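You operate a simulated robot arm through the tools that you are given. There is no shell and no other tool.

You are at the controls of a simulated robot arm. One attempt, no reset.

TASK
Share out the tube ends on the top of the cove bench. At the end: the white air trap stands on top of the black iron weight; the green tube end from the top of the cove bench is on top of the blue lens pot; the blue tube end from the top of the cove bench is in the mn tub; the red tube end from the top of the cove bench is in the clear probe dish; whatever was shut is shut again. Leave all else as you found it, and nothing knocked over.

The check looks at the end state, three seconds after you hand in, the way a careful person would. Anything else that was tipped, shoved, dropped, spilled or broken makes it a failure.

THE ROBOT
A 7-joint arm with a two-finger parallel gripper, fixed in place. Base frame: the origin is at the foot of the arm, x ahead of it, y to its left, z up; the work surface is at about z = 760. Lengths are in mm, angles in degrees, forces in N, time in s.
With the tool pointing down near the work surface it reaches from about 300 to 700 mm from the base axis. Its first joint turns from -66.0 to 66.0 degrees. Payload 1.57 kg.
The TCP is the grasp point between the finger pads, 30 mm short of the fingertips. In the tool frame z runs along the fingers and y along their closing line. The gripper opens to 110 mm. The fingers are 24 mm wide and 12 mm thick; the gripper's body (48 by 112 mm) begins 78 mm behind the TCP.
Orientation is told as [roll, pitch, yaw] about the base's x, y, z axes, in that order, counted from this pose: with the fingers straight down and closing along the base's y, the tool's x points along the base's -x, its y along +y and its z along -z.

THE INTERFACE
- The arm moves only by the tool move_arm. Its argument "plan" is a list of rows, each a list of 3 entries, a list of its own where there are three numbers: the closure, from 0 (fully open) to 1 (shut), then the shift along the tool's x, y, z in mm, then the turn, a rotation vector about the tool's x, y, z in degrees. In form: [[jaw, [tx, ty, tz], [rx, ry, rz]], ...]. A call has 1 to 20 rows; each row shifts and turns the commanded pose from where the row before left it, along the tool's axes as they then stand. Rows are played at 5 a second. More than 50 mm and 8.6 degrees between two rows, or a gripper value outside its range, and nothing of the call is played. A pose out of reach is approached as far as the arm can. The call stops where the force on the tool passes 40 N (or 10 N more than at its start, if that is more) or the arm is blocked; 0.2 s more then pass. The fingers move at their own pace (about 108 mm/s each) and stop on an object; they squeeze with about 38 N. The grip force told is the motor's: it shows also when the fingers shut on nothing. Time passes only in rows, and 0.2 s behind the last, so rows that do not move let the fingers close. It gives the time, the measured TCP pose, the force on the tool (base axes), the opening and the grip force at its end, in the units of the frame above (readings bear some noise), with the torque about the TCP (base axes, N m) and any sound that the robot's microphone picked up.
- Cameras (640 x 400 px; columns grow to the right, rows downward): "scene" is fixed at [152.5, -389.4, 1392.7]; the picture's right is [0.85, -0.52, 0.00], its down [-0.35, -0.57, -0.75] and it looks along [0.39, 0.64, -0.66] (base axes); focal length 263 px, centre (320, 200). "wrist" rides on the gripper at [70, 16, -141] in the tool frame; the picture's right is [-0.23, 0.97, 0.00], its down [-0.85, -0.20, -0.48] and it looks along [-0.47, -0.11, 0.88] (tool axes); focal length 222 px, centre (320, 200). There is no depth. A picture from a camera that has moved, and an enlarged one, comes with that camera's place and axes in the base frame and with its lens.
- snapshot(camera): a new picture of that camera. The clock stands still meanwhile.
- close_up(camera, box): a new picture of the part [left, top, right, bottom] of that camera's present view, enlarged. The clock stands still meanwhile.
- job_done(): hands the job in; it is judged then, once.

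Places have to be worked out from the pictures, the camera data and where the tool is seen. Open the gripper and draw the arm clear of the work before you hand the job in, unless the task says otherwise.

The tools are called by a JSON object that holds its "fn" and its "kwargs". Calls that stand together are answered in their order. move_arm: Moves the arm, as the interface text tells. Its arguments: {"type":"object","properties":{"plan":{"type":"array","items":{"type":"array"}}},"required":["plan"]} The other tools are called the same way: snapshot (camera) takes a picture; close_up (camera, box) takes an enlarged picture of a part of a camera's view; job_done () hands the job in.

At the start:

```text
t: 0.0
ee_pos: [423.0, 193.0, 1111.0]
ee_rot: [0.1, 0.0, 0.0]
force: [0.7, -0.7, -0.1]
wrist_torque: [0.0, -0.03, 0.0]
gripper_width: 110.1
gripper_force: 0.1
```

scene: 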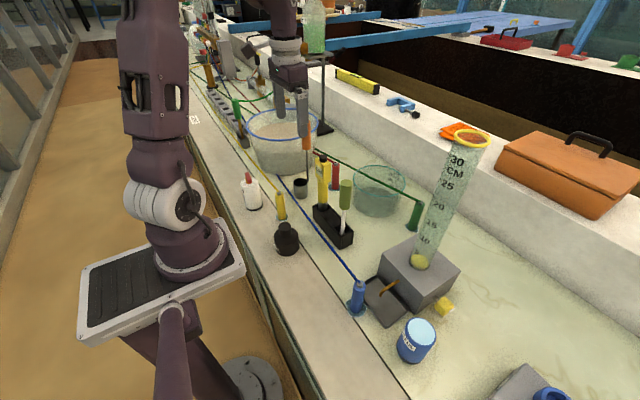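
wrist: 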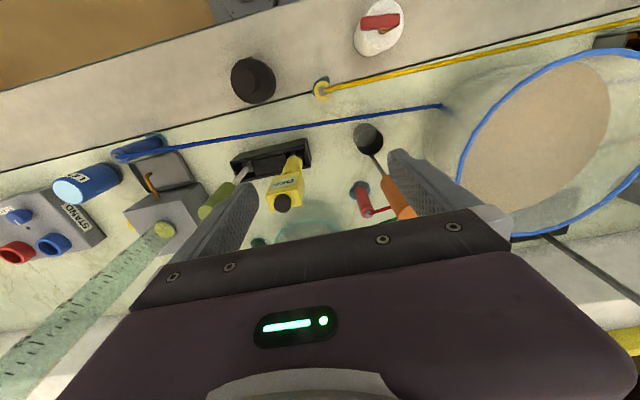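

I start by looking at the scene in enlarged views to identify the objects.

{"fn": "close_up", "kwargs": {"camera": "scene", "box": [220, 140, 380, 240]}}

{"fn": "close_up", "kwargs": {"camera": "scene", "box": [320, 220, 480, 320]}}

{"fn": "close_up", "kwargs": {"camera": "scene", "box": [360, 300, 600, 400]}}

{"fn": "close_up", "kwargs": {"camera": "scene", "box": [180, 40, 340, 140]}}

{"fn": "close_up", "kwargs": {"camera": "scene", "box": [320, 120, 480, 220]}}

{"fn": "close_up", "kwargs": {"camera": "wrist", "box": [0, 120, 320, 320]}}

{"fn": "close_up", "kwargs": {"camera": "wrist", "box": [220, 0, 540, 200]}}

```text
4.00 times, centred on (300, 190) of scene
camera zoom: at [152.5, -389.4, 1392.7], right [0.85, -0.52, 0.0], down [-0.35, -0.57, -0.75], along [0.39, 0.64, -0.66], focal length 1052 px, centre (400, 240)
```

zoom: 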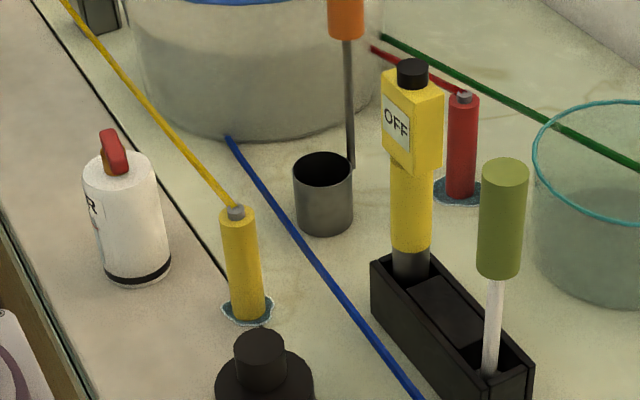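

```text
4.00 times, centred on (400, 270) of scene
camera zoom: at [152.5, -389.4, 1392.7], right [0.85, -0.52, 0.0], down [-0.35, -0.57, -0.75], along [0.39, 0.64, -0.66], focal length 1052 px, centre (0, -80)
```

zoom: 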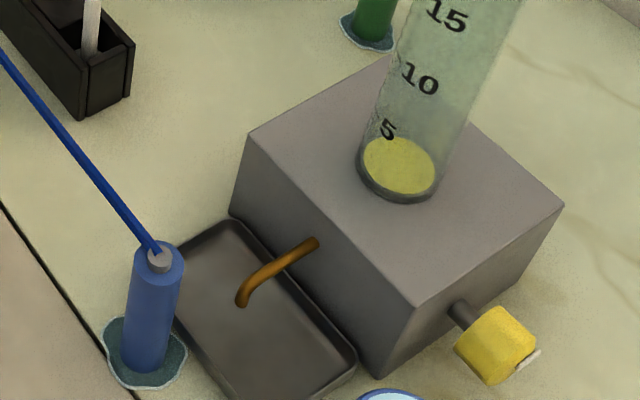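

```text
2.67 times, centred on (480, 350) of scene
camera zoom: at [152.5, -389.4, 1392.7], right [0.85, -0.52, 0.0], down [-0.35, -0.57, -0.75], along [0.39, 0.64, -0.66], focal length 702 px, centre (-107, -200)
```

zoom: 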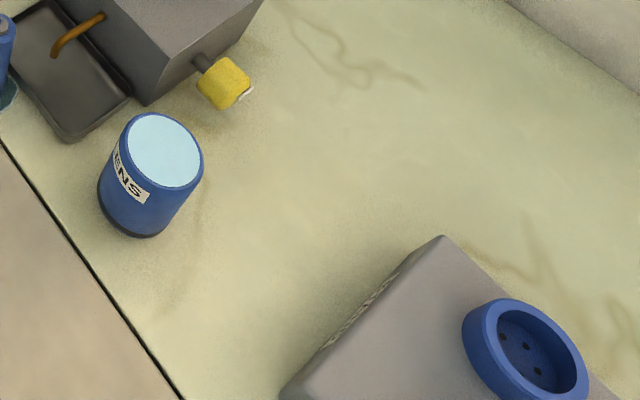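

```text
4.00 times, centred on (260, 90) of scene
camera zoom: at [152.5, -389.4, 1392.7], right [0.85, -0.52, 0.0], down [-0.35, -0.57, -0.75], along [0.39, 0.64, -0.66], focal length 1052 px, centre (560, 640)
```

zoom: 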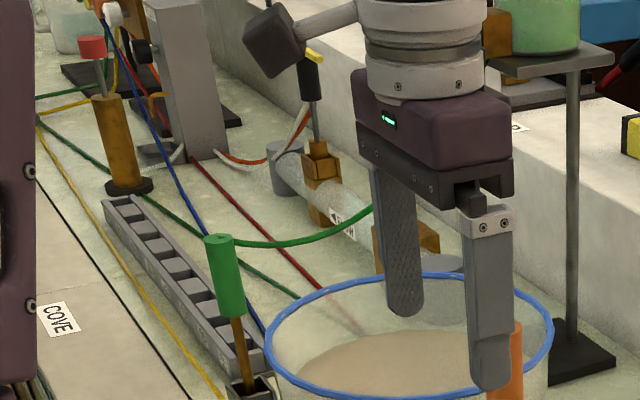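

```text
4.00 times, centred on (400, 170) of scene
camera zoom: at [152.5, -389.4, 1392.7], right [0.85, -0.52, 0.0], down [-0.35, -0.57, -0.75], along [0.39, 0.64, -0.66], focal length 1052 px, centre (0, 320)
```

zoom: 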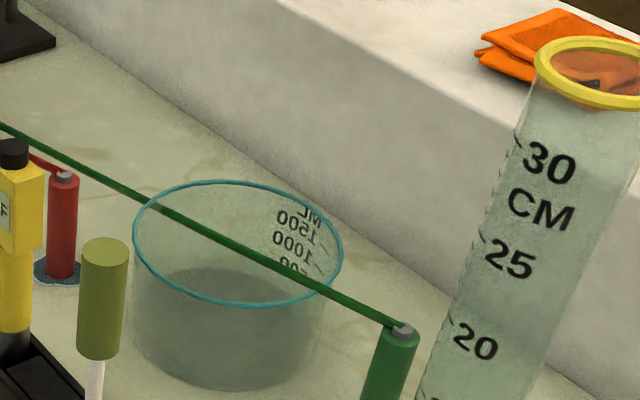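

```text
2.00 times, centred on (160, 220) of wrist
camera zoom: at [352.4, 208.4, 1252.8], right [0.23, 0.97, 0.0], down [0.85, -0.2, 0.48], along [0.47, -0.11, -0.88], focal length 444 px, centre (640, 160)
```

zoom: 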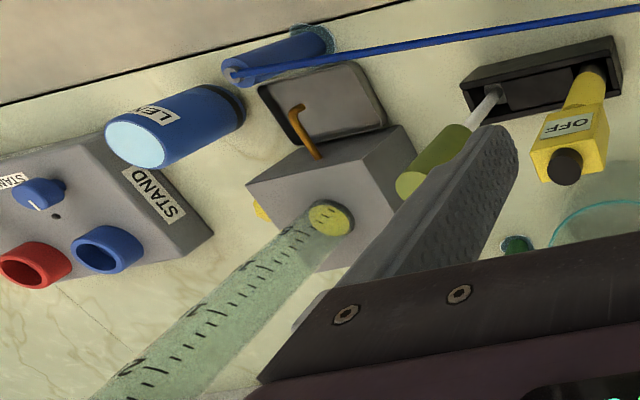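

```text
2.00 times, centred on (380, 100) of wrist
camera zoom: at [352.4, 208.4, 1252.8], right [0.23, 0.97, 0.0], down [0.85, -0.2, 0.48], along [0.47, -0.11, -0.88], focal length 444 px, centre (200, 400)
```

zoom: 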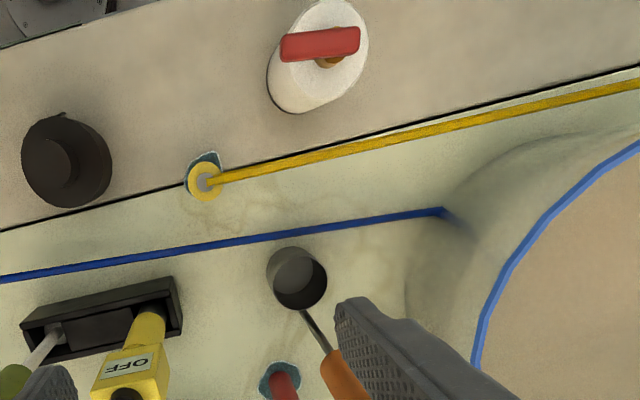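

The blue tube end is near (383,-180), yellow (368,212), red (612,257), green (707,-53), lens pot (397,-351), weight (341,125) and trap (309,310). I'll move the wrist camera toward +y to look for labels such as "MN".

{"fn": "move_arm", "kwargs": {"plan": [[0, [10, 40, 0], [0, 0, 0]], [0, [10, 40, 0], [0, 0, 0]], [0, [10, 30, 0], [0, 0, 0]], [0, [10, 0, 0], [0, 0, 0]]]}}

{"fn": "snapshot", "kwargs": {"camera": "wrist"}}

{"fn": "snapshot", "kwargs": {"camera": "scene"}}

```text
t: 1.0
ee_pos: [382.1, 304.3, 1112.3]
ee_rot: [-0.1, 0.0, 0.0]
force: [0.0, 0.5, 0.1]
wrist_torque: [-0.01, 0.01, -0.01]
gripper_width: 110.0
gripper_force: 0.1
```

```text
taken
camera wrist: at [312.2, 319.1, 1253.1], right [0.23, 0.97, 0.0], down [0.85, -0.2, 0.48], along [0.47, -0.11, -0.88], focal length 222 px, centre (320, 200)
```

wrist: 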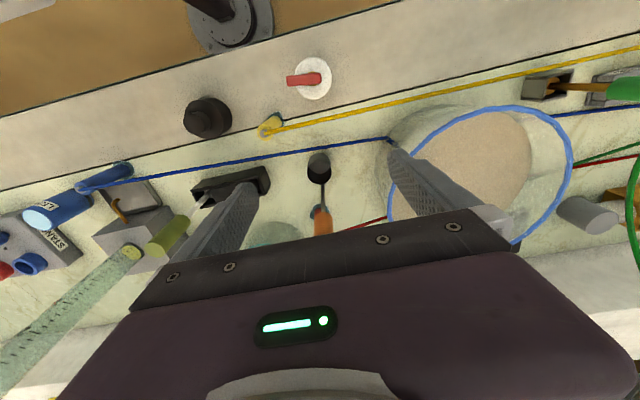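

```text
taken
```

scene: 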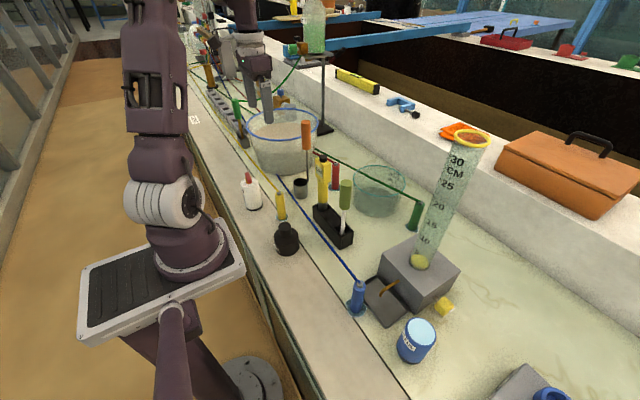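

The arm now clears the middle of the view; I zoom in on the tub, cup, glass dish and surroundings.

{"fn": "close_up", "kwargs": {"camera": "scene", "box": [230, 90, 350, 190]}}

{"fn": "close_up", "kwargs": {"camera": "scene", "box": [340, 150, 440, 230]}}

{"fn": "close_up", "kwargs": {"camera": "wrist", "box": [380, 60, 640, 260]}}

{"fn": "close_up", "kwargs": {"camera": "scene", "box": [380, 310, 500, 400]}}

{"fn": "close_up", "kwargs": {"camera": "scene", "box": [180, 0, 300, 90]}}

{"fn": "close_up", "kwargs": {"camera": "scene", "box": [230, 160, 310, 220]}}

```text
4.00 times, centred on (290, 140) of scene
camera zoom: at [152.5, -389.4, 1392.7], right [0.85, -0.52, 0.0], down [-0.35, -0.57, -0.75], along [0.39, 0.64, -0.66], focal length 1052 px, centre (440, 440)
```

zoom: 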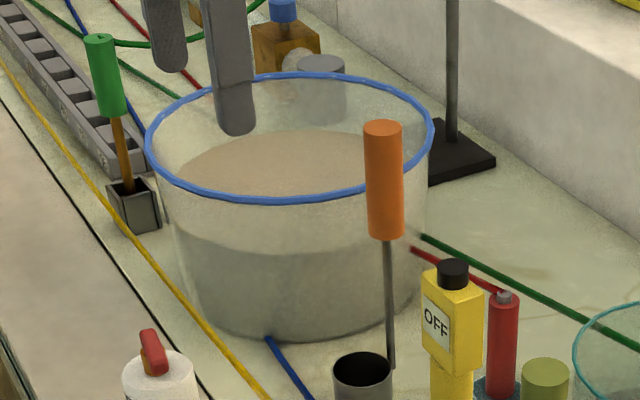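

```text
5.00 times, centred on (390, 190) of scene
camera zoom: at [152.5, -389.4, 1392.7], right [0.85, -0.52, 0.0], down [-0.35, -0.57, -0.75], along [0.39, 0.64, -0.66], focal length 1315 px, centre (-30, 250)
```

zoom: 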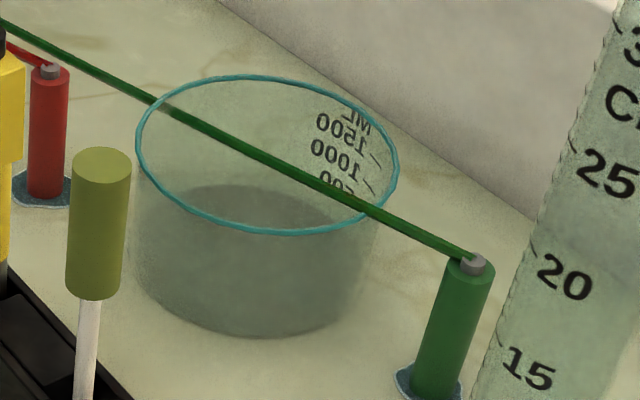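

```text
2.00 times, centred on (510, 160) of wrist
camera zoom: at [312.2, 319.1, 1253.1], right [0.23, 0.97, 0.0], down [0.85, -0.2, 0.48], along [0.47, -0.11, -0.88], focal length 444 px, centre (-60, 280)
```

zoom: 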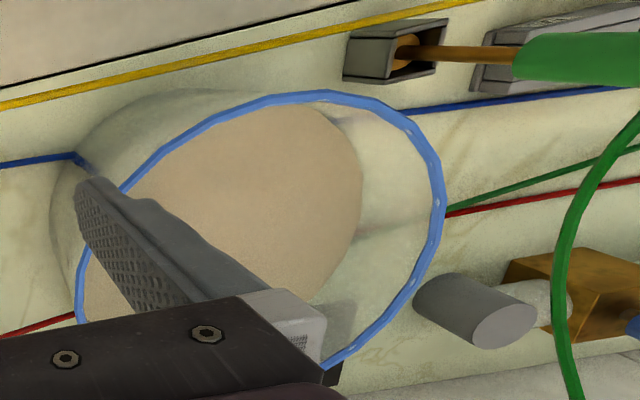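

```text
4.44 times, centred on (440, 355) of scene
camera zoom: at [152.5, -389.4, 1392.7], right [0.85, -0.52, 0.0], down [-0.35, -0.57, -0.75], along [0.39, 0.64, -0.66], focal length 1169 px, centre (-213, -489)
```

zoom: 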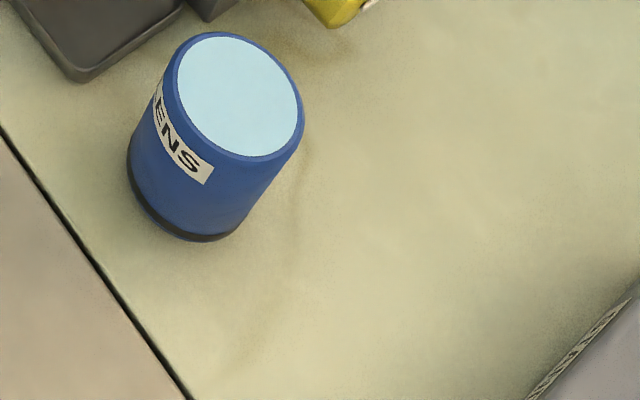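

```text
4.44 times, centred on (240, 45) of scene
camera zoom: at [152.5, -389.4, 1392.7], right [0.85, -0.52, 0.0], down [-0.35, -0.57, -0.75], along [0.39, 0.64, -0.66], focal length 1169 px, centre (676, 889)
```

zoom: 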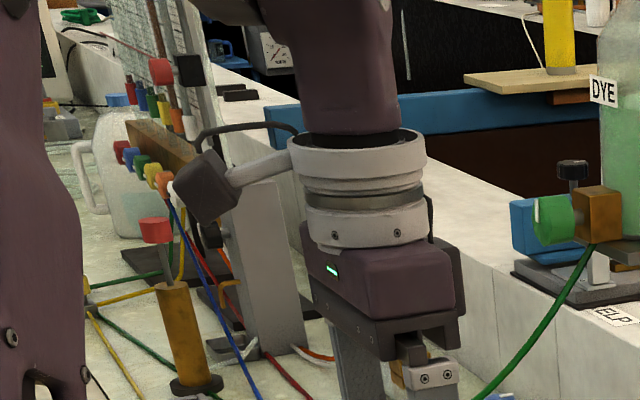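

```text
6.67 times, centred on (270, 190) of scene
camera zoom: at [152.5, -389.4, 1392.7], right [0.85, -0.52, 0.0], down [-0.35, -0.57, -0.75], along [0.39, 0.64, -0.66], focal length 1754 px, centre (653, 267)
```

zoom: 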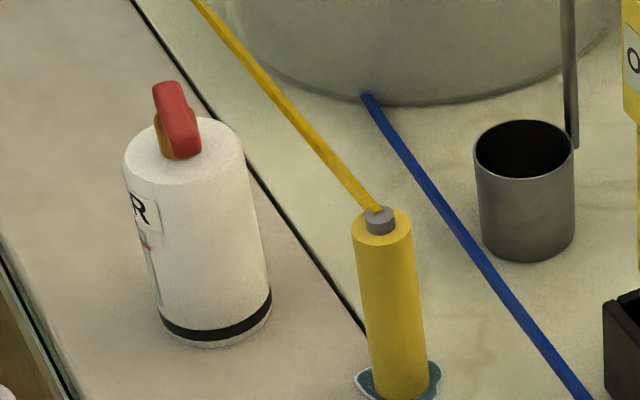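

I see the blue-rimmed tub with sand-coloured fill, the teal-rimmed glass dish, and a cup with an orange-handled probe, but no "MN" label yet. Next I swing the wrist camera toward -y at a small radius, away from the tall cylinder.

{"fn": "move_arm", "kwargs": {"plan": [[0, [0, -45, 0], [0, 0, 0]], [0, [0, -45, 0], [0, 0, 0]], [0, [0, -45, 0], [0, 0, 0]], [0, [0, -45, 0], [0, 0, 0]], [0, [0, -45, 0], [0, 0, 0]], [0, [0, -45, 0], [0, 0, 0]], [0, [0, -45, 0], [0, 0, 0]], [0, [0, -45, 0], [0, 0, 0]], [0, [0, -45, 0], [0, 0, 0]], [0, [0, 0, 0], [0, 0, 0]]]}}

{"fn": "snapshot", "kwargs": {"camera": "wrist"}}

{"fn": "snapshot", "kwargs": {"camera": "scene"}}

```text
t: 3.2
ee_pos: [382.6, -101.4, 1110.7]
ee_rot: [0.1, 0.0, 0.0]
force: [-0.7, 0.7, -1.3]
wrist_torque: [0.01, 0.01, 0.03]
gripper_width: 110.0
gripper_force: 0.1
```

```text
taken
camera wrist: at [311.9, -86.1, 1251.5], right [0.23, 0.97, 0.0], down [0.85, -0.2, 0.48], along [0.47, -0.11, -0.88], focal length 222 px, centre (320, 200)
```

wrist: 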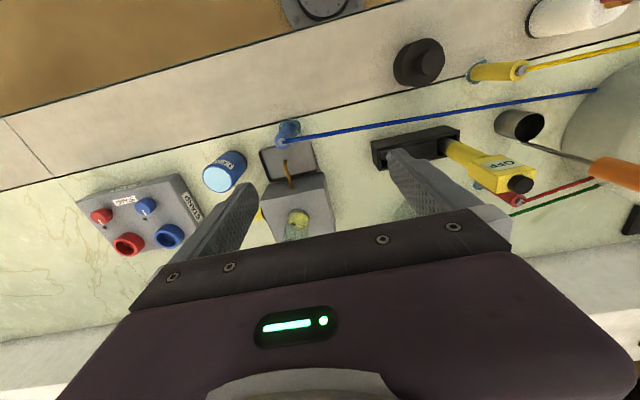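

```text
taken
```

scene: 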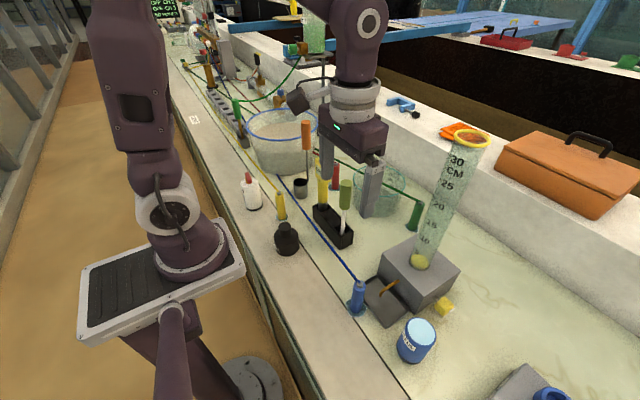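

The -y side shows a "STAND" board with knobs, the lens pot, and the box with the tall cylinder. I'll yaw the gripper so the camera looks toward -y and read labels there.

{"fn": "move_arm", "kwargs": {"plan": [[0, [0, 0, 0], [0, 0, 8]], [0, [0, 0, 0], [0, 0, 8]], [0, [0, 0, 0], [0, 0, 8]], [0, [0, 0, 0], [0, 0, 8]], [0, [0, 0, 0], [0, 0, 8]], [0, [0, 0, 0], [0, 0, 8]], [0, [0, 0, 0], [0, 0, 0]]]}}

{"fn": "snapshot", "kwargs": {"camera": "wrist"}}

```text
t: 4.8
ee_pos: [383.3, -100.9, 1111.5]
ee_rot: [0.1, 0.1, -48.1]
force: [0.2, 0.5, -0.3]
wrist_torque: [0.02, 0.03, 0.0]
gripper_width: 110.0
gripper_force: 0.1
```

```text
taken
camera wrist: at [347.6, -39.8, 1252.9], right [0.88, 0.48, 0.0], down [0.42, -0.77, 0.48], along [0.23, -0.42, -0.88], focal length 222 px, centre (320, 200)
```

wrist: 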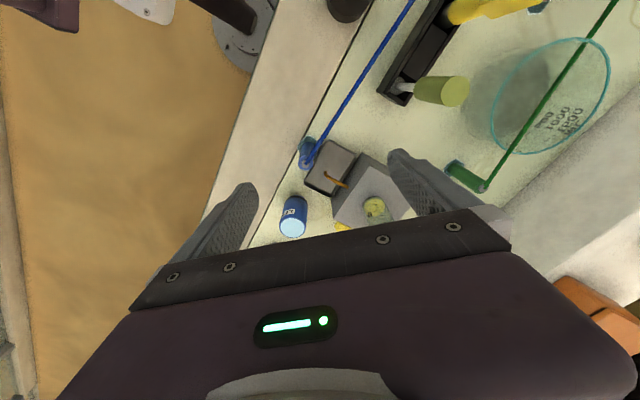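

The glass dish with its printed scale is visible now; I'll enlarge it and the lens pot and tray.

{"fn": "close_up", "kwargs": {"camera": "wrist", "box": [440, 20, 640, 200]}}

{"fn": "close_up", "kwargs": {"camera": "wrist", "box": [250, 110, 430, 250]}}

```text
2.22 times, centred on (540, 110) of wrist
camera zoom: at [347.6, -39.8, 1252.9], right [0.88, 0.48, 0.0], down [0.42, -0.77, 0.48], along [0.23, -0.42, -0.88], focal length 494 px, centre (-169, 400)
```

zoom: 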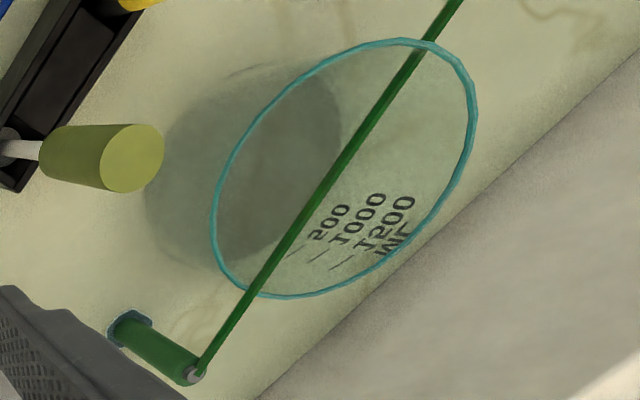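

```text
2.86 times, centred on (340, 180) of wrist
camera zoom: at [347.6, -39.8, 1252.9], right [0.88, 0.48, 0.0], down [0.42, -0.77, 0.48], along [0.23, -0.42, -0.88], focal length 635 px, centre (263, 257)
```

zoom: 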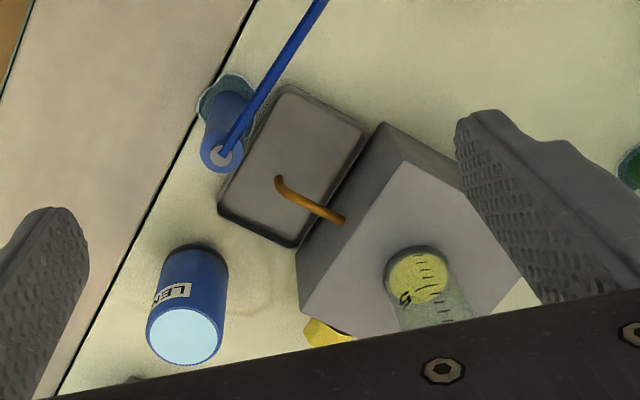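

Now I'll turn back and look toward +y for the other objects (rack, small square cup, tub's label).

{"fn": "move_arm", "kwargs": {"plan": [[0, [0, 0, 0], [0, 0, -8]], [0, [0, 0, 0], [0, 0, -8]], [0, [0, 0, 0], [0, 0, -8]], [0, [0, 0, 0], [0, 0, -8]], [0, [0, 0, 0], [0, 0, -8]], [0, [0, 0, 0], [0, 0, -8]], [0, [0, 45, 0], [0, 0, 0]], [0, [0, 45, 0], [0, 0, 0]], [0, [0, 45, 0], [0, 0, 0]], [0, [0, 45, 0], [0, 0, 0]], [0, [0, 45, 0], [0, 0, 0]], [0, [0, 0, 0], [0, 0, -8]], [0, [0, 0, 0], [0, 0, -8]], [0, [0, 0, 0], [0, 0, -8]], [0, [0, 0, 0], [0, 0, -8]], [0, [0, 0, 0], [0, 0, -8]], [0, [0, 0, 0], [0, 0, -8]], [0, [0, 0, 0], [0, 0, 0]]]}}

{"fn": "snapshot", "kwargs": {"camera": "wrist"}}

```text
t: 8.6
ee_pos: [382.1, 123.3, 1111.7]
ee_rot: [0.0, 0.1, 48.1]
force: [0.6, -0.2, 0.0]
wrist_torque: [-0.04, 0.04, -0.03]
gripper_width: 110.2
gripper_force: 0.0
```

```text
taken
camera wrist: at [323.3, 81.1, 1252.8], right [-0.57, 0.82, 0.0], down [0.72, 0.5, 0.48], along [0.39, 0.27, -0.88], focal length 222 px, centre (320, 200)
```

wrist: 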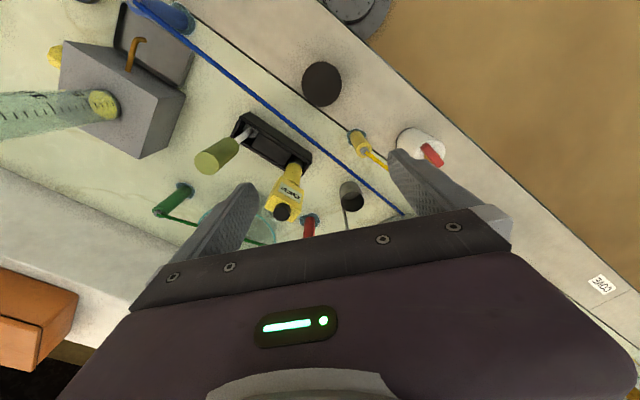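

To see farther objects and the tub's visible sides, I'll go back to zero yaw and tip the gripper outward.

{"fn": "move_arm", "kwargs": {"plan": [[0, [0, 0, 0], [0, 0, 8]], [0, [0, 0, 0], [0, 0, 8]], [0, [0, 0, 0], [0, 0, 8]], [0, [0, 0, 0], [0, 0, 8]], [0, [0, 0, 0], [0, 0, 8]], [0, [0, 0, 0], [0, 0, 8]], [0, [20, 40, 0], [0, 0, 0]], [0, [20, 40, 0], [0, 0, 0]], [0, [0, 0, 0], [0, -8, 0]], [0, [0, 0, 0], [0, -8, 0]], [0, [0, 0, 0], [0, -8, 0]], [0, [0, 0, 0], [0, -8, 0]], [0, [0, 0, 0], [0, 0, 0]]]}}

{"fn": "snapshot", "kwargs": {"camera": "wrist"}}

```text
t: 11.4
ee_pos: [343.0, 203.4, 1112.2]
ee_rot: [0.0, -32.1, 0.0]
force: [0.0, -0.4, 0.2]
wrist_torque: [0.0, -0.01, 0.01]
gripper_width: 110.2
gripper_force: 0.1
```

```text
taken
camera wrist: at [207.7, 218.2, 1194.4], right [0.19, 0.97, 0.12], down [0.47, -0.2, 0.86], along [0.86, -0.11, -0.5], focal length 222 px, centre (320, 200)
```

wrist: 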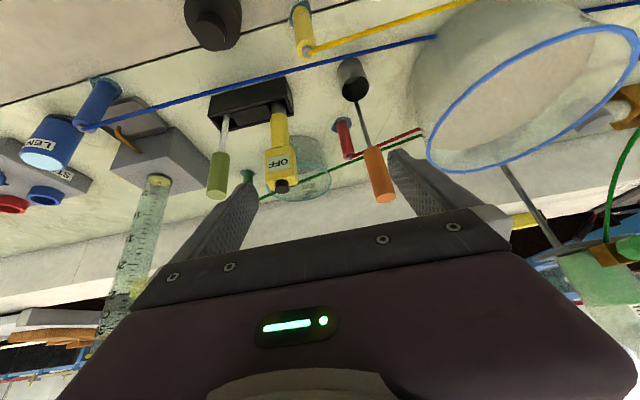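

This view shows everything against the back ledge; I enlarge the tub and dish areas.

{"fn": "close_up", "kwargs": {"camera": "wrist", "box": [400, 0, 640, 180]}}

{"fn": "close_up", "kwargs": {"camera": "wrist", "box": [200, 50, 440, 220]}}

{"fn": "close_up", "kwargs": {"camera": "wrist", "box": [0, 80, 220, 240]}}

```text
2.22 times, centred on (520, 90) of wrist
camera zoom: at [207.7, 218.2, 1194.4], right [0.19, 0.97, 0.12], down [0.47, -0.2, 0.86], along [0.86, -0.11, -0.5], focal length 494 px, centre (-124, 444)
```

zoom: 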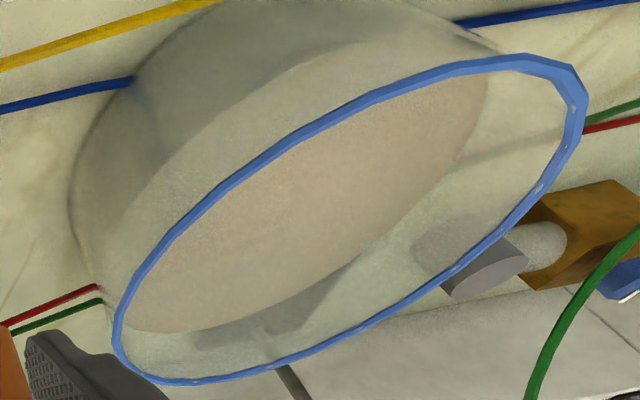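

```text
2.35 times, centred on (320, 135) of wrist
camera zoom: at [207.7, 218.2, 1194.4], right [0.19, 0.97, 0.12], down [0.47, -0.2, 0.86], along [0.86, -0.11, -0.5], focal length 523 px, centre (320, 353)
```

zoom: 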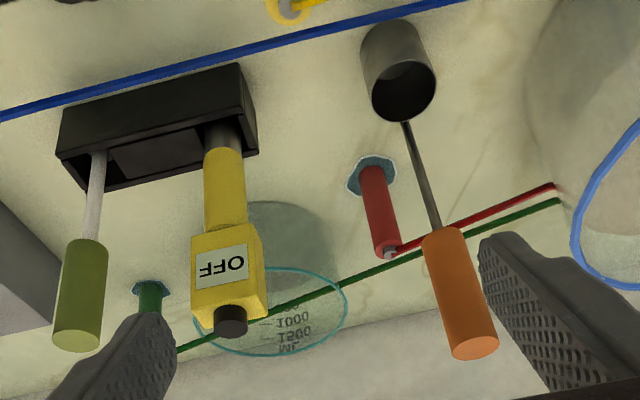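

```text
2.50 times, centred on (110, 160) of wrist
camera zoom: at [207.7, 218.2, 1194.4], right [0.19, 0.97, 0.12], down [0.47, -0.2, 0.86], along [0.86, -0.11, -0.5], focal length 555 px, centre (845, 300)
```

zoom: 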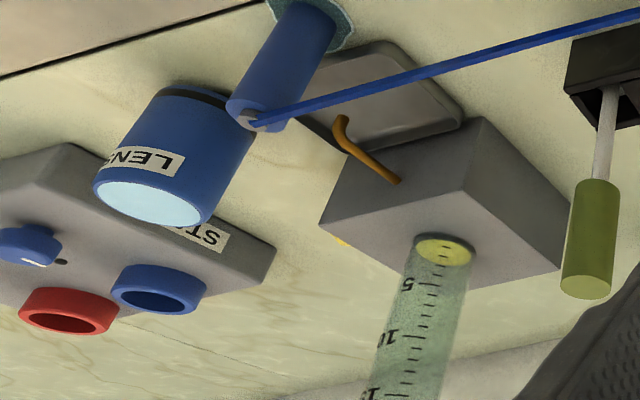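

The only tub-like things in reach are the blue-rimmed tub and the teal-rimmed dish, but I want to check +y for labels. I'll turn the tilted camera counterclockwise toward +y.

{"fn": "move_arm", "kwargs": {"plan": [[0, [0, 0, 0], [-4.24, 0, -6.78]], [0, [0, 0, 0], [-4.24, 0, -6.78]], [0, [0, 0, 0], [-4.24, 0, -6.78]], [0, [0, 0, 0], [-4.24, 0, -6.78]], [0, [0, 0, 0], [-4.24, 0, -6.78]], [0, [0, 0, 0], [-4.24, 0, -6.78]], [0, [0, 0, 0], [0, 0, 0]]]}}

{"fn": "snapshot", "kwargs": {"camera": "wrist"}}

```text
t: 13.0
ee_pos: [341.2, 203.6, 1111.5]
ee_rot: [0.0, -32.1, 47.9]
force: [-1.0, -0.2, -0.1]
wrist_torque: [0.04, 0.01, 0.0]
gripper_width: 109.9
gripper_force: 0.2
```

```text
taken
camera wrist: at [240.2, 113.5, 1194.3], right [-0.59, 0.79, 0.12], down [0.46, 0.22, 0.86], along [0.66, 0.57, -0.5], focal length 222 px, centre (320, 200)
```

wrist: 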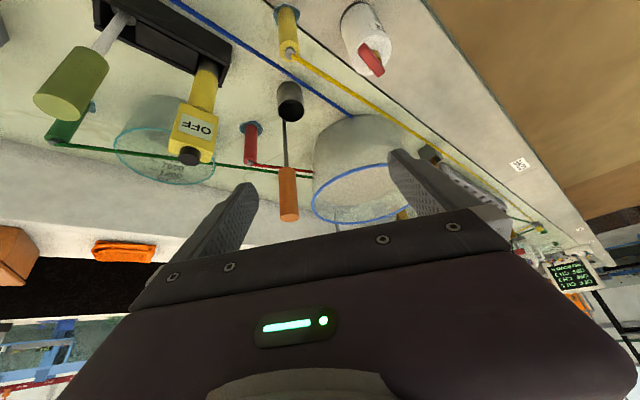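

There's a display board with text at far +y and small labels on the bench; I zoom on those.

{"fn": "close_up", "kwargs": {"camera": "wrist", "box": [490, 140, 640, 320]}}

{"fn": "close_up", "kwargs": {"camera": "wrist", "box": [230, 80, 420, 230]}}

{"fn": "close_up", "kwargs": {"camera": "wrist", "box": [20, 60, 240, 220]}}

{"fn": "close_up", "kwargs": {"camera": "scene", "box": [130, 0, 230, 70]}}

```text
2.22 times, centred on (565, 230) of wrist
camera zoom: at [240.2, 113.5, 1194.3], right [-0.59, 0.79, 0.12], down [0.46, 0.22, 0.86], along [0.66, 0.57, -0.5], focal length 494 px, centre (-224, 133)
```

zoom: 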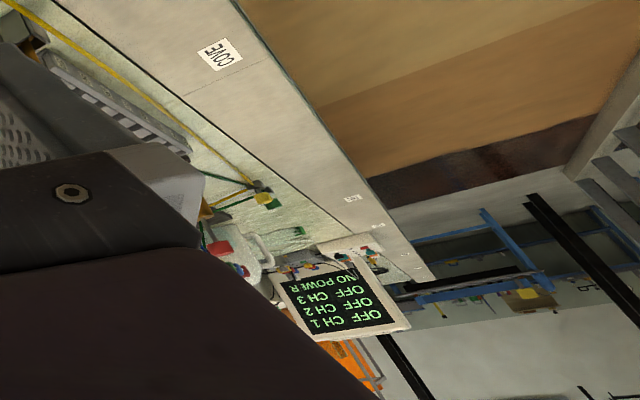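

```text
2.67 times, centred on (325, 155) of wrist
camera zoom: at [240.2, 113.5, 1194.3], right [-0.59, 0.79, 0.12], down [0.46, 0.22, 0.86], along [0.66, 0.57, -0.5], focal length 592 px, centre (307, 320)
```

zoom: 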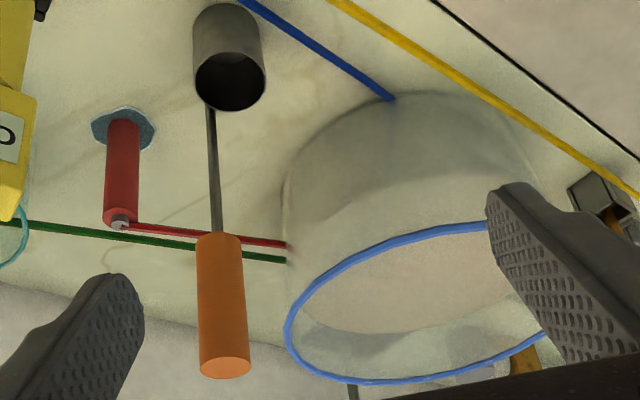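

```text
2.50 times, centred on (130, 140) of wrist
camera zoom: at [240.2, 113.5, 1194.3], right [-0.59, 0.79, 0.12], down [0.46, 0.22, 0.86], along [0.66, 0.57, -0.5], focal length 555 px, centre (795, 350)
```

zoom: 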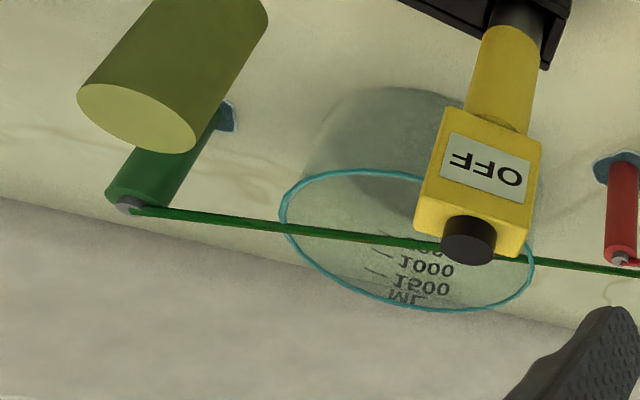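

```text
5.71 times, centred on (180, 35) of scene
camera zoom: at [152.5, -389.4, 1392.7], right [0.85, -0.52, 0.0], down [-0.35, -0.57, -0.75], along [0.39, 0.64, -0.66], focal length 1503 px, centre (1120, 1143)
```

zoom: 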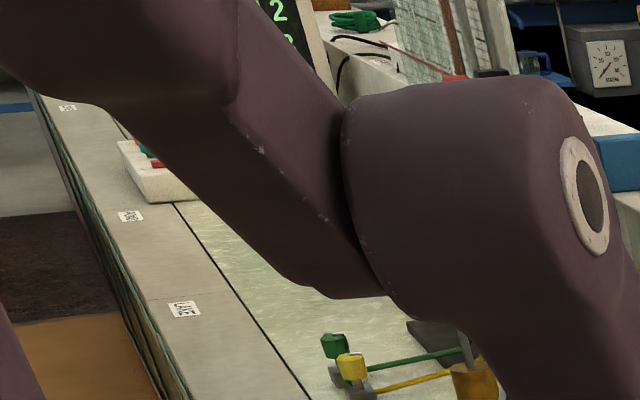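

The display reads CH1–3 OFF, NO POWER, and the labels on the bench edge are place names. I'll look toward -y with the same tilt to check for any other labelled container.

{"fn": "move_arm", "kwargs": {"plan": [[0, [0, 0, 0], [4.24, 0, 6.78]], [0, [0, 0, 0], [4.24, 0, 6.78]], [0, [0, 0, 0], [4.24, 0, 6.78]], [0, [0, 0, 0], [4.24, 0, 6.78]], [0, [0, 0, 0], [4.24, 0, 6.78]], [0, [0, 0, 0], [4.24, 0, 6.78]], [0, [0, -45, 0], [0, 0, 0]], [0, [0, -45, 0], [0, 0, 0]], [0, [0, -45, 0], [0, 0, 0]], [0, [0, -45, 0], [0, 0, 0]], [0, [0, 0, 0], [4.24, 0, 6.78]], [0, [0, 0, 0], [4.24, 0, 6.78]], [0, [0, 0, 0], [4.24, 0, 6.78]], [0, [0, 0, 0], [4.24, 0, 6.78]], [0, [0, 0, 0], [4.24, 0, 6.78]], [0, [0, 0, 0], [0, 0, 0]]]}}

{"fn": "snapshot", "kwargs": {"camera": "wrist"}}

```text
t: 16.4
ee_pos: [342.5, 22.0, 1111.9]
ee_rot: [0.1, -31.9, -40.0]
force: [0.0, 0.0, 0.6]
wrist_torque: [0.0, 0.01, 0.0]
gripper_width: 110.0
gripper_force: 0.0
```

```text
taken
camera wrist: at [249.9, 120.8, 1194.3], right [0.77, 0.62, 0.12], down [0.23, -0.46, 0.86], along [0.59, -0.64, -0.5], focal length 222 px, centre (320, 200)
```

wrist: 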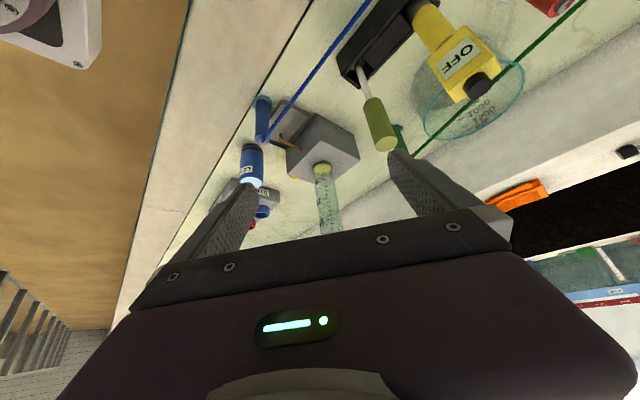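

No other labelled container appears, so the blue-rimmed tub must be the MN tub and the teal-rimmed glass dish the clear probe dish (to be checked further). Now I enlarge the weight and the trap to understand their shapes.

{"fn": "close_up", "kwargs": {"camera": "scene", "box": [256, 205, 320, 265]}}

{"fn": "close_up", "kwargs": {"camera": "scene", "box": [225, 160, 289, 220]}}

{"fn": "close_up", "kwargs": {"camera": "scene", "box": [340, 270, 404, 330]}}

```text
6.67 times, centred on (288, 235) of scene
camera zoom: at [152.5, -389.4, 1392.7], right [0.85, -0.52, 0.0], down [-0.35, -0.57, -0.75], along [0.39, 0.64, -0.66], focal length 1754 px, centre (533, -33)
```

zoom: 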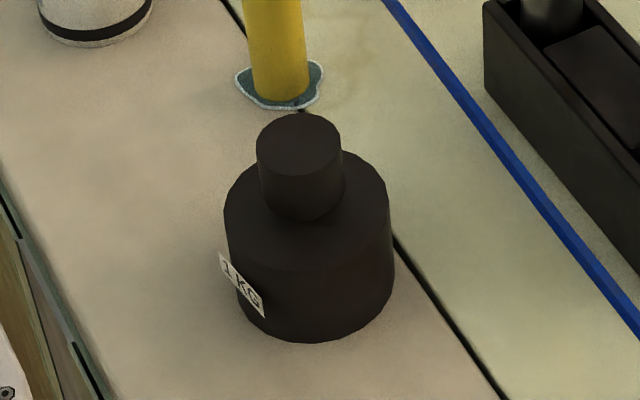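

```text
6.67 times, centred on (257, 190) of scene
camera zoom: at [152.5, -389.4, 1392.7], right [0.85, -0.52, 0.0], down [-0.35, -0.57, -0.75], along [0.39, 0.64, -0.66], focal length 1754 px, centre (740, 267)
```

zoom: 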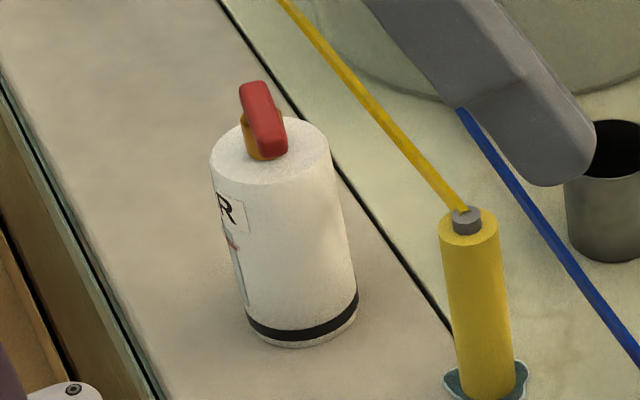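

```text
6.67 times, centred on (372, 300) of scene
camera zoom: at [152.5, -389.4, 1392.7], right [0.85, -0.52, 0.0], down [-0.35, -0.57, -0.75], along [0.39, 0.64, -0.66], focal length 1754 px, centre (-27, -467)
```

zoom: 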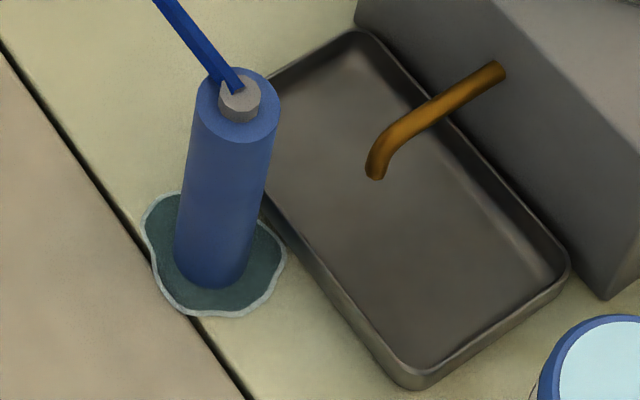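

The weight is marked 1 KG with a knob whose top is near z≈852 at (329,90); the trap is about 58 mm across and 106 mm tall at (310,314). Before handling things, I'll take a close look at the tub and neighbours for an "MN" label.

{"fn": "move_arm", "kwargs": {"plan": [[0, [0, 0, 0], [-4.24, 0, -6.78]], [0, [0, 0, 0], [-4.24, 0, -6.78]], [0, [0, 0, 0], [-4.24, 0, -6.78]], [0, [0, 0, 0], [-4.24, 0, -6.78]], [0, [0, 0, 0], [-4.24, 0, -6.78]], [0, [0, 45, 0], [0, 0, 0]], [0, [0, 45, 0], [0, 0, 0]], [0, [0, 45, 0], [0, 0, 0]], [0, [0, 45, 0], [0, 0, 0]], [0, [0, 45, 0], [0, 0, 0]], [0, [0, 30, 0], [0, 0, 0]], [0, [0, 0, 0], [-4.24, 0, -6.78]], [0, [0, 0, 0], [-4.24, 0, -6.78]], [0, [0, 0, 0], [-4.24, 0, -6.78]], [0, [0, 0, 0], [-4.24, 0, -6.78]], [0, [0, 0, 0], [-4.24, 0, -6.78]], [0, [0, 0, 0], [-4.24, 0, -6.78]], [0, [0, 0, 0], [-4.24, 0, -6.78]], [0, [0, 0, 0], [0, 0, 0]]]}}

{"fn": "snapshot", "kwargs": {"camera": "wrist"}}

```text
t: 20.4
ee_pos: [342.5, 279.1, 1110.1]
ee_rot: [0.0, -32.1, 56.1]
force: [-0.4, -0.5, -0.6]
wrist_torque: [-0.01, -0.01, 0.0]
gripper_width: 110.0
gripper_force: 0.1
```

```text
taken
camera wrist: at [253.7, 175.0, 1194.2], right [-0.7, 0.7, 0.12], down [0.43, 0.28, 0.86], along [0.57, 0.65, -0.5], focal length 222 px, centre (320, 200)
```

wrist: 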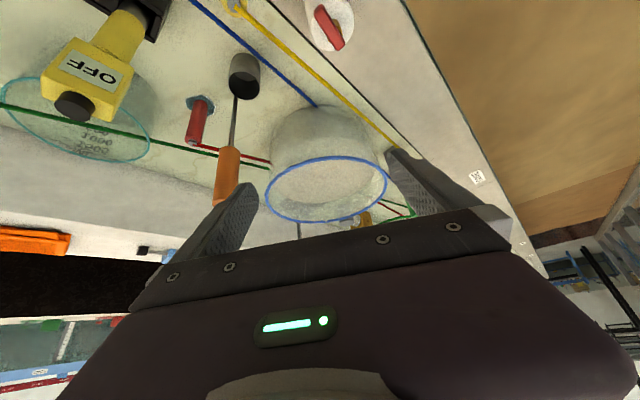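

{"fn": "close_up", "kwargs": {"camera": "wrist", "box": [240, 80, 420, 240]}}

{"fn": "close_up", "kwargs": {"camera": "wrist", "box": [0, 20, 240, 180]}}

```text
2.50 times, centred on (330, 160) of wrist
camera zoom: at [253.7, 175.0, 1194.2], right [-0.7, 0.7, 0.12], down [0.43, 0.28, 0.86], along [0.57, 0.65, -0.5], focal length 555 px, centre (295, 300)
```

zoom: 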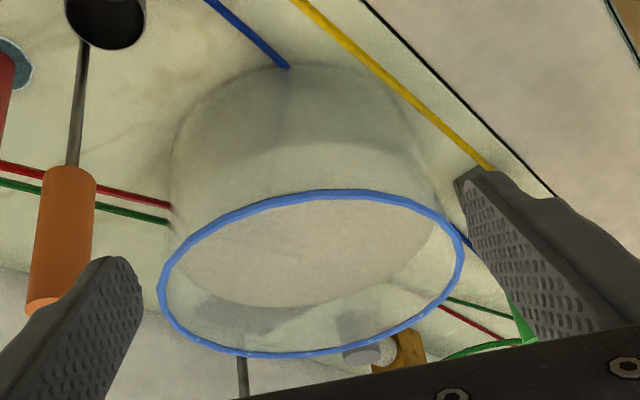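

```text
2.50 times, centred on (120, 100) of wrist
camera zoom: at [253.7, 175.0, 1194.2], right [-0.7, 0.7, 0.12], down [0.43, 0.28, 0.86], along [0.57, 0.65, -0.5], focal length 555 px, centre (820, 450)
```

zoom: 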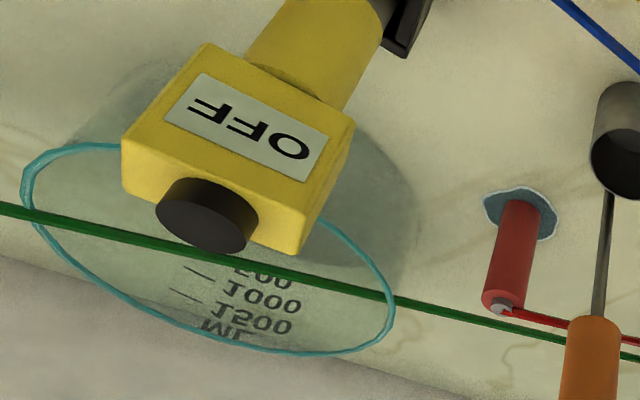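

The tub is open with a sand-coloured fill and no visible lid; I take it as the MN tub. I'll straighten the tool to point down and hover over the white trap near (311,314) for a precise look.

{"fn": "move_arm", "kwargs": {"plan": [[0, [0, 0, 0], [4.24, 0, 6.78]], [0, [0, 0, 0], [4.24, 0, 6.78]], [0, [0, 0, 0], [4.24, 0, 6.78]], [0, [0, 0, 0], [4.24, 0, 6.78]], [0, [0, 0, 0], [4.24, 0, 6.78]], [0, [0, 0, 0], [4.24, 0, 6.78]], [0, [0, 0, 0], [4.24, 0, 6.78]], [0, [0, 0, 0], [0, 8, 0]], [0, [0, 0, 0], [0, 8, 0]], [0, [0, 0, 0], [0, 8, 0]], [0, [0, 0, 0], [0, 8, 0]], [0, [16, 18, 0], [0, 0, 0]], [0, [16, 17, 0], [0, 0, 0]], [0, [0, 0, 40], [0, 0, 0]], [0, [0, 0, 40], [0, 0, 0]], [0, [0, 0, 20], [0, 0, 0]], [0, [0, 0, 0], [0, 0, 0]]]}}

{"fn": "snapshot", "kwargs": {"camera": "wrist"}}

{"fn": "snapshot", "kwargs": {"camera": "scene"}}

```text
t: 24.0
ee_pos: [296.3, 301.7, 1052.7]
ee_rot: [0.7, -12.9, -1.8]
force: [0.2, -0.2, -0.6]
wrist_torque: [0.0, 0.02, 0.03]
gripper_width: 110.1
gripper_force: 0.1
out of reach, approached as far as the arm can: row 9, 10, 11
```

```text
taken
camera wrist: at [196.2, 318.5, 1173.9], right [0.25, 0.97, 0.06], down [0.72, -0.23, 0.66], along [0.65, -0.12, -0.75], focal length 222 px, centre (320, 200)
```

wrist: 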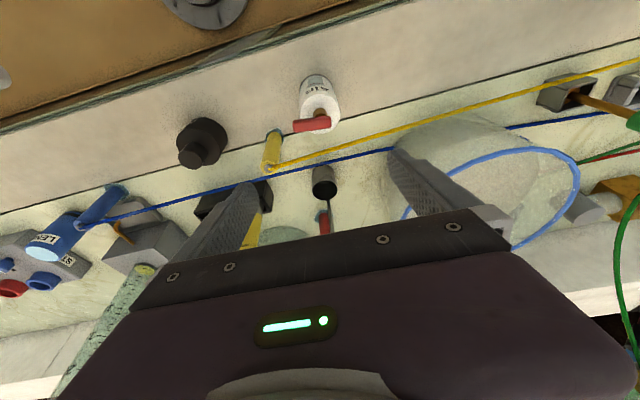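

```text
taken
```

scene: 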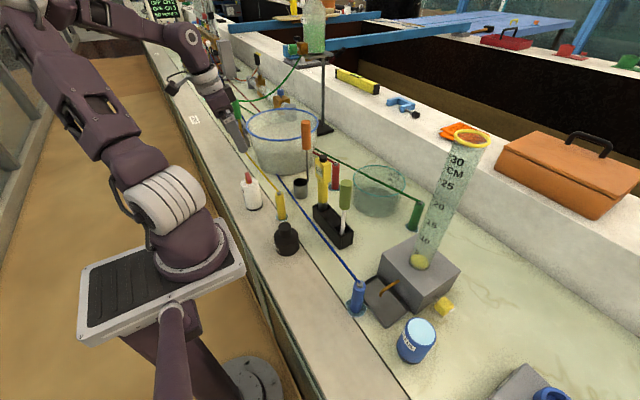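

Some rows were out of reach near this close-in pose; I issue a null move to see where the commanded pose has settled.

{"fn": "move_arm", "kwargs": {"plan": [[0, [0, 0, 0], [0, 0, 0]], [0, [0, 0, 0], [0, 0, 0]]]}}

```text
t: 24.6
ee_pos: [294.8, 302.0, 1051.5]
ee_rot: [0.8, -12.9, -1.8]
force: [0.7, -0.3, 0.0]
wrist_torque: [-0.01, 0.01, -0.03]
gripper_width: 110.1
gripper_force: 0.0
```

The commanded pose was re-synced at a 12.9° tilt. I'll shift out a bit in x and then straighten to vertical.

{"fn": "move_arm", "kwargs": {"plan": [[0, [-22, 0, 5], [0, 0, 0]], [0, [-22, 0, 5], [0, 0, 0]], [0, [0, 0, 0], [0.8, 6.5, -1.8]], [0, [0, 0, 0], [0, 6.4, 0]], [0, [0, 0, 0], [0, 0, 0]]]}}

```text
t: 25.8
ee_pos: [304.6, 307.0, 1052.4]
ee_rot: [0.7, -13.0, -1.6]
force: [0.1, 0.4, -0.9]
wrist_torque: [0.01, -0.02, -0.02]
gripper_width: 110.0
gripper_force: 0.1
out of reach, approached as far as the arm can: row 1, 2, 3, 4
```

It's still limited; I'll back out toward -y and up, where the vertical pose worked earlier.

{"fn": "move_arm", "kwargs": {"plan": [[0, [0, -30, -20], [0, 0, 0]], [0, [0, -30, -20], [0, 0, 0]], [0, [0, -30, -20], [0, 0, 0]], [0, [0, 0, 0], [0, 0, 0]]]}}

```text
t: 26.8
ee_pos: [287.6, 215.3, 1109.2]
ee_rot: [0.8, -13.0, -1.6]
force: [-0.9, 0.2, 0.0]
wrist_torque: [0.01, -0.01, -0.03]
gripper_width: 110.0
gripper_force: 0.1
```

{"fn": "move_arm", "kwargs": {"plan": [[0, [-20, 0, 5], [0, 0, 0]], [0, [-20, 0, 5], [0, 0, 0]], [0, [0, 0, 0], [0.8, 6.5, -1.6]], [0, [0, 0, 0], [0, 6.5, 0]], [0, [0, 0, 0], [0, 0, 0]]]}}

```text
t: 28.0
ee_pos: [329.6, 216.3, 1108.4]
ee_rot: [0.4, -9.9, -0.8]
force: [0.6, 0.5, -0.5]
wrist_torque: [-0.03, -0.02, -0.02]
gripper_width: 110.0
gripper_force: 0.1
out of reach, approached as far as the arm can: row 3, 4
```

Still a limit at the wrist; I'll move farther out toward the start pose and straighten there.

{"fn": "move_arm", "kwargs": {"plan": [[0, [-40, 0, 7], [0, 0, 0]], [0, [-40, -20, 7], [0, 0, 0]], [0, [0, 0, 0], [0.4, 5, -0.8]], [0, [0, 0, 0], [0, 4.9, 0]], [0, [0, 0, 0], [0, 0, 0]]]}}

{"fn": "snapshot", "kwargs": {"camera": "scene"}}

```text
t: 29.2
ee_pos: [318.3, 189.2, 1154.5]
ee_rot: [0.9, -1.6, -0.3]
force: [0.3, 0.7, 1.1]
wrist_torque: [-0.02, 0.01, 0.03]
gripper_width: 110.0
gripper_force: 0.0
out of reach, approached as far as the arm can: row 1, 2, 4
```

```text
taken
```

scene: 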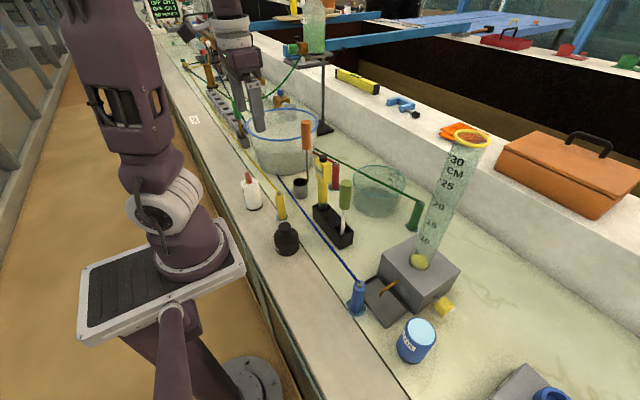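

The arm came out near vertical but not where asked; I check by a null move and then small steps outward.

{"fn": "move_arm", "kwargs": {"plan": [[0, [0, 0, 0], [0, 0, 0]], [0, [-20, 0, 0], [0, 0, 0]], [0, [-20, 0, 0], [0, 0, 0]], [0, [-20, 0, 0], [0, 0, 0]], [0, [0, 0, 0], [0, 0, 0]]]}}

```text
t: 30.4
ee_pos: [384.3, 197.6, 1139.5]
ee_rot: [-0.2, 0.1, 0.0]
force: [-0.3, 0.6, 0.3]
wrist_torque: [0.03, -0.01, -0.02]
gripper_width: 109.9
gripper_force: 0.0
```

Vertical again at (384,198,1140). Now I approach the trap's hover point in small steps, keeping the tool vertical.

{"fn": "move_arm", "kwargs": {"plan": [[0, [0, 40, 0], [0, 0, 0]], [0, [0, 40, 0], [0, 0, 0]], [0, [0, 37, 0], [0, 0, 0]], [0, [10, 0, 45], [0, 0, 0]], [0, [10, 0, 45], [0, 0, 0]], [0, [10, 0, 30], [0, 0, 0]], [0, [10, 0, 0], [0, 0, 0]], [0, [0, 0, 0], [0, 0, 0]]]}}

{"fn": "snapshot", "kwargs": {"camera": "wrist"}}

```text
t: 32.2
ee_pos: [342.9, 313.3, 1020.5]
ee_rot: [-0.2, 0.1, 0.0]
force: [0.0, 0.0, -0.1]
wrist_torque: [-0.04, -0.01, 0.01]
gripper_width: 109.8
gripper_force: 0.1
```

```text
taken
camera wrist: at [273.4, 330.1, 1161.7], right [0.23, 0.97, 0.0], down [0.86, -0.2, 0.48], along [0.47, -0.11, -0.88], focal length 222 px, centre (320, 200)
```

wrist: 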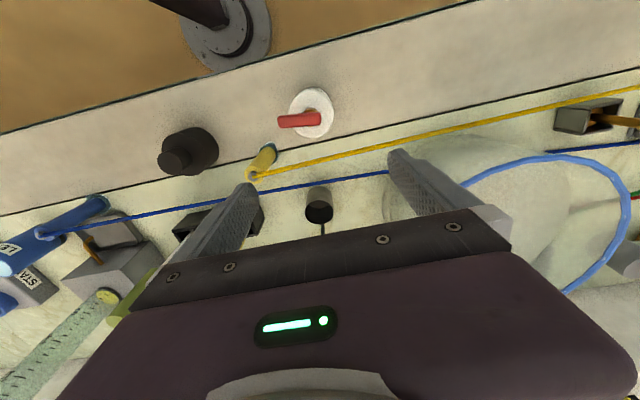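

The trap is now seen from nearly above. I enlarge it, as well as the weight, to refine their centres.

{"fn": "close_up", "kwargs": {"camera": "wrist", "box": [256, 70, 384, 150]}}

{"fn": "close_up", "kwargs": {"camera": "wrist", "box": [128, 110, 256, 190]}}

```text
5.00 times, centred on (320, 110) of wrist
camera zoom: at [273.4, 330.1, 1161.7], right [0.23, 0.97, 0.0], down [0.86, -0.2, 0.48], along [0.47, -0.11, -0.88], focal length 1111 px, centre (320, 650)
```

zoom: 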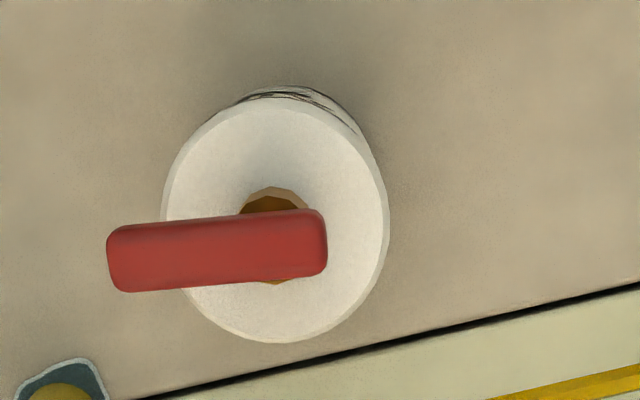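

```text
5.00 times, centred on (192, 150) of wrist
camera zoom: at [273.4, 330.1, 1161.7], right [0.23, 0.97, 0.0], down [0.86, -0.2, 0.48], along [0.47, -0.11, -0.88], focal length 1111 px, centre (960, 450)
```

zoom: 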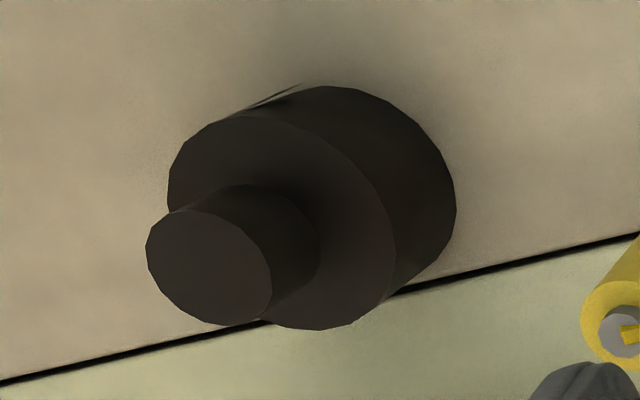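

The trap's top centre works out at about (308,310), with its red handle pointing toward -y, so I must close the fingers along x. I'll yaw by +90° and partially close to ~80 mm while above.

{"fn": "move_arm", "kwargs": {"plan": [[0.27, [0, 0, 0], [0, 0, -8.5]], [0.27, [0, 0, 0], [0, 0, -8.5]], [0.27, [0, 0, 0], [0, 0, -8.5]], [0.27, [0, 0, 0], [0, 0, -8.5]], [0.27, [0, 0, 0], [0, 0, -8.5]], [0.27, [0, 0, 0], [0, 0, -8.5]], [0.27, [0, 0, 0], [0, 0, -8.5]], [0.27, [0, 0, 0], [0, 0, -8.5]], [0.27, [0, 0, 0], [0, 0, -8.5]], [0.27, [0, 0, 0], [0, 0, -8.5]], [0.27, [0, 0, 0], [0, 0, -5]], [0.27, [0, 0, 0], [0, 0, 0]]]}}

{"fn": "snapshot", "kwargs": {"camera": "wrist"}}

```text
t: 34.8
ee_pos: [344.1, 314.6, 1018.3]
ee_rot: [0.1, 0.2, 90.1]
force: [0.7, 0.2, -0.1]
wrist_torque: [0.01, 0.02, 0.0]
gripper_width: 80.4
gripper_force: 0.0
```

```text
taken
camera wrist: at [327.1, 244.1, 1161.0], right [-0.97, 0.23, 0.0], down [0.2, 0.86, 0.47], along [0.11, 0.46, -0.88], focal length 222 px, centre (320, 200)
```

wrist: 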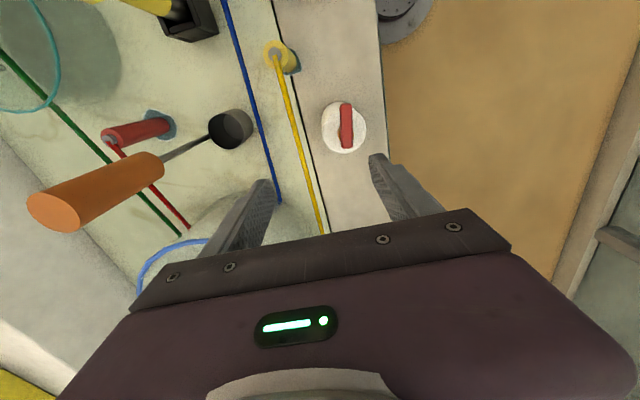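

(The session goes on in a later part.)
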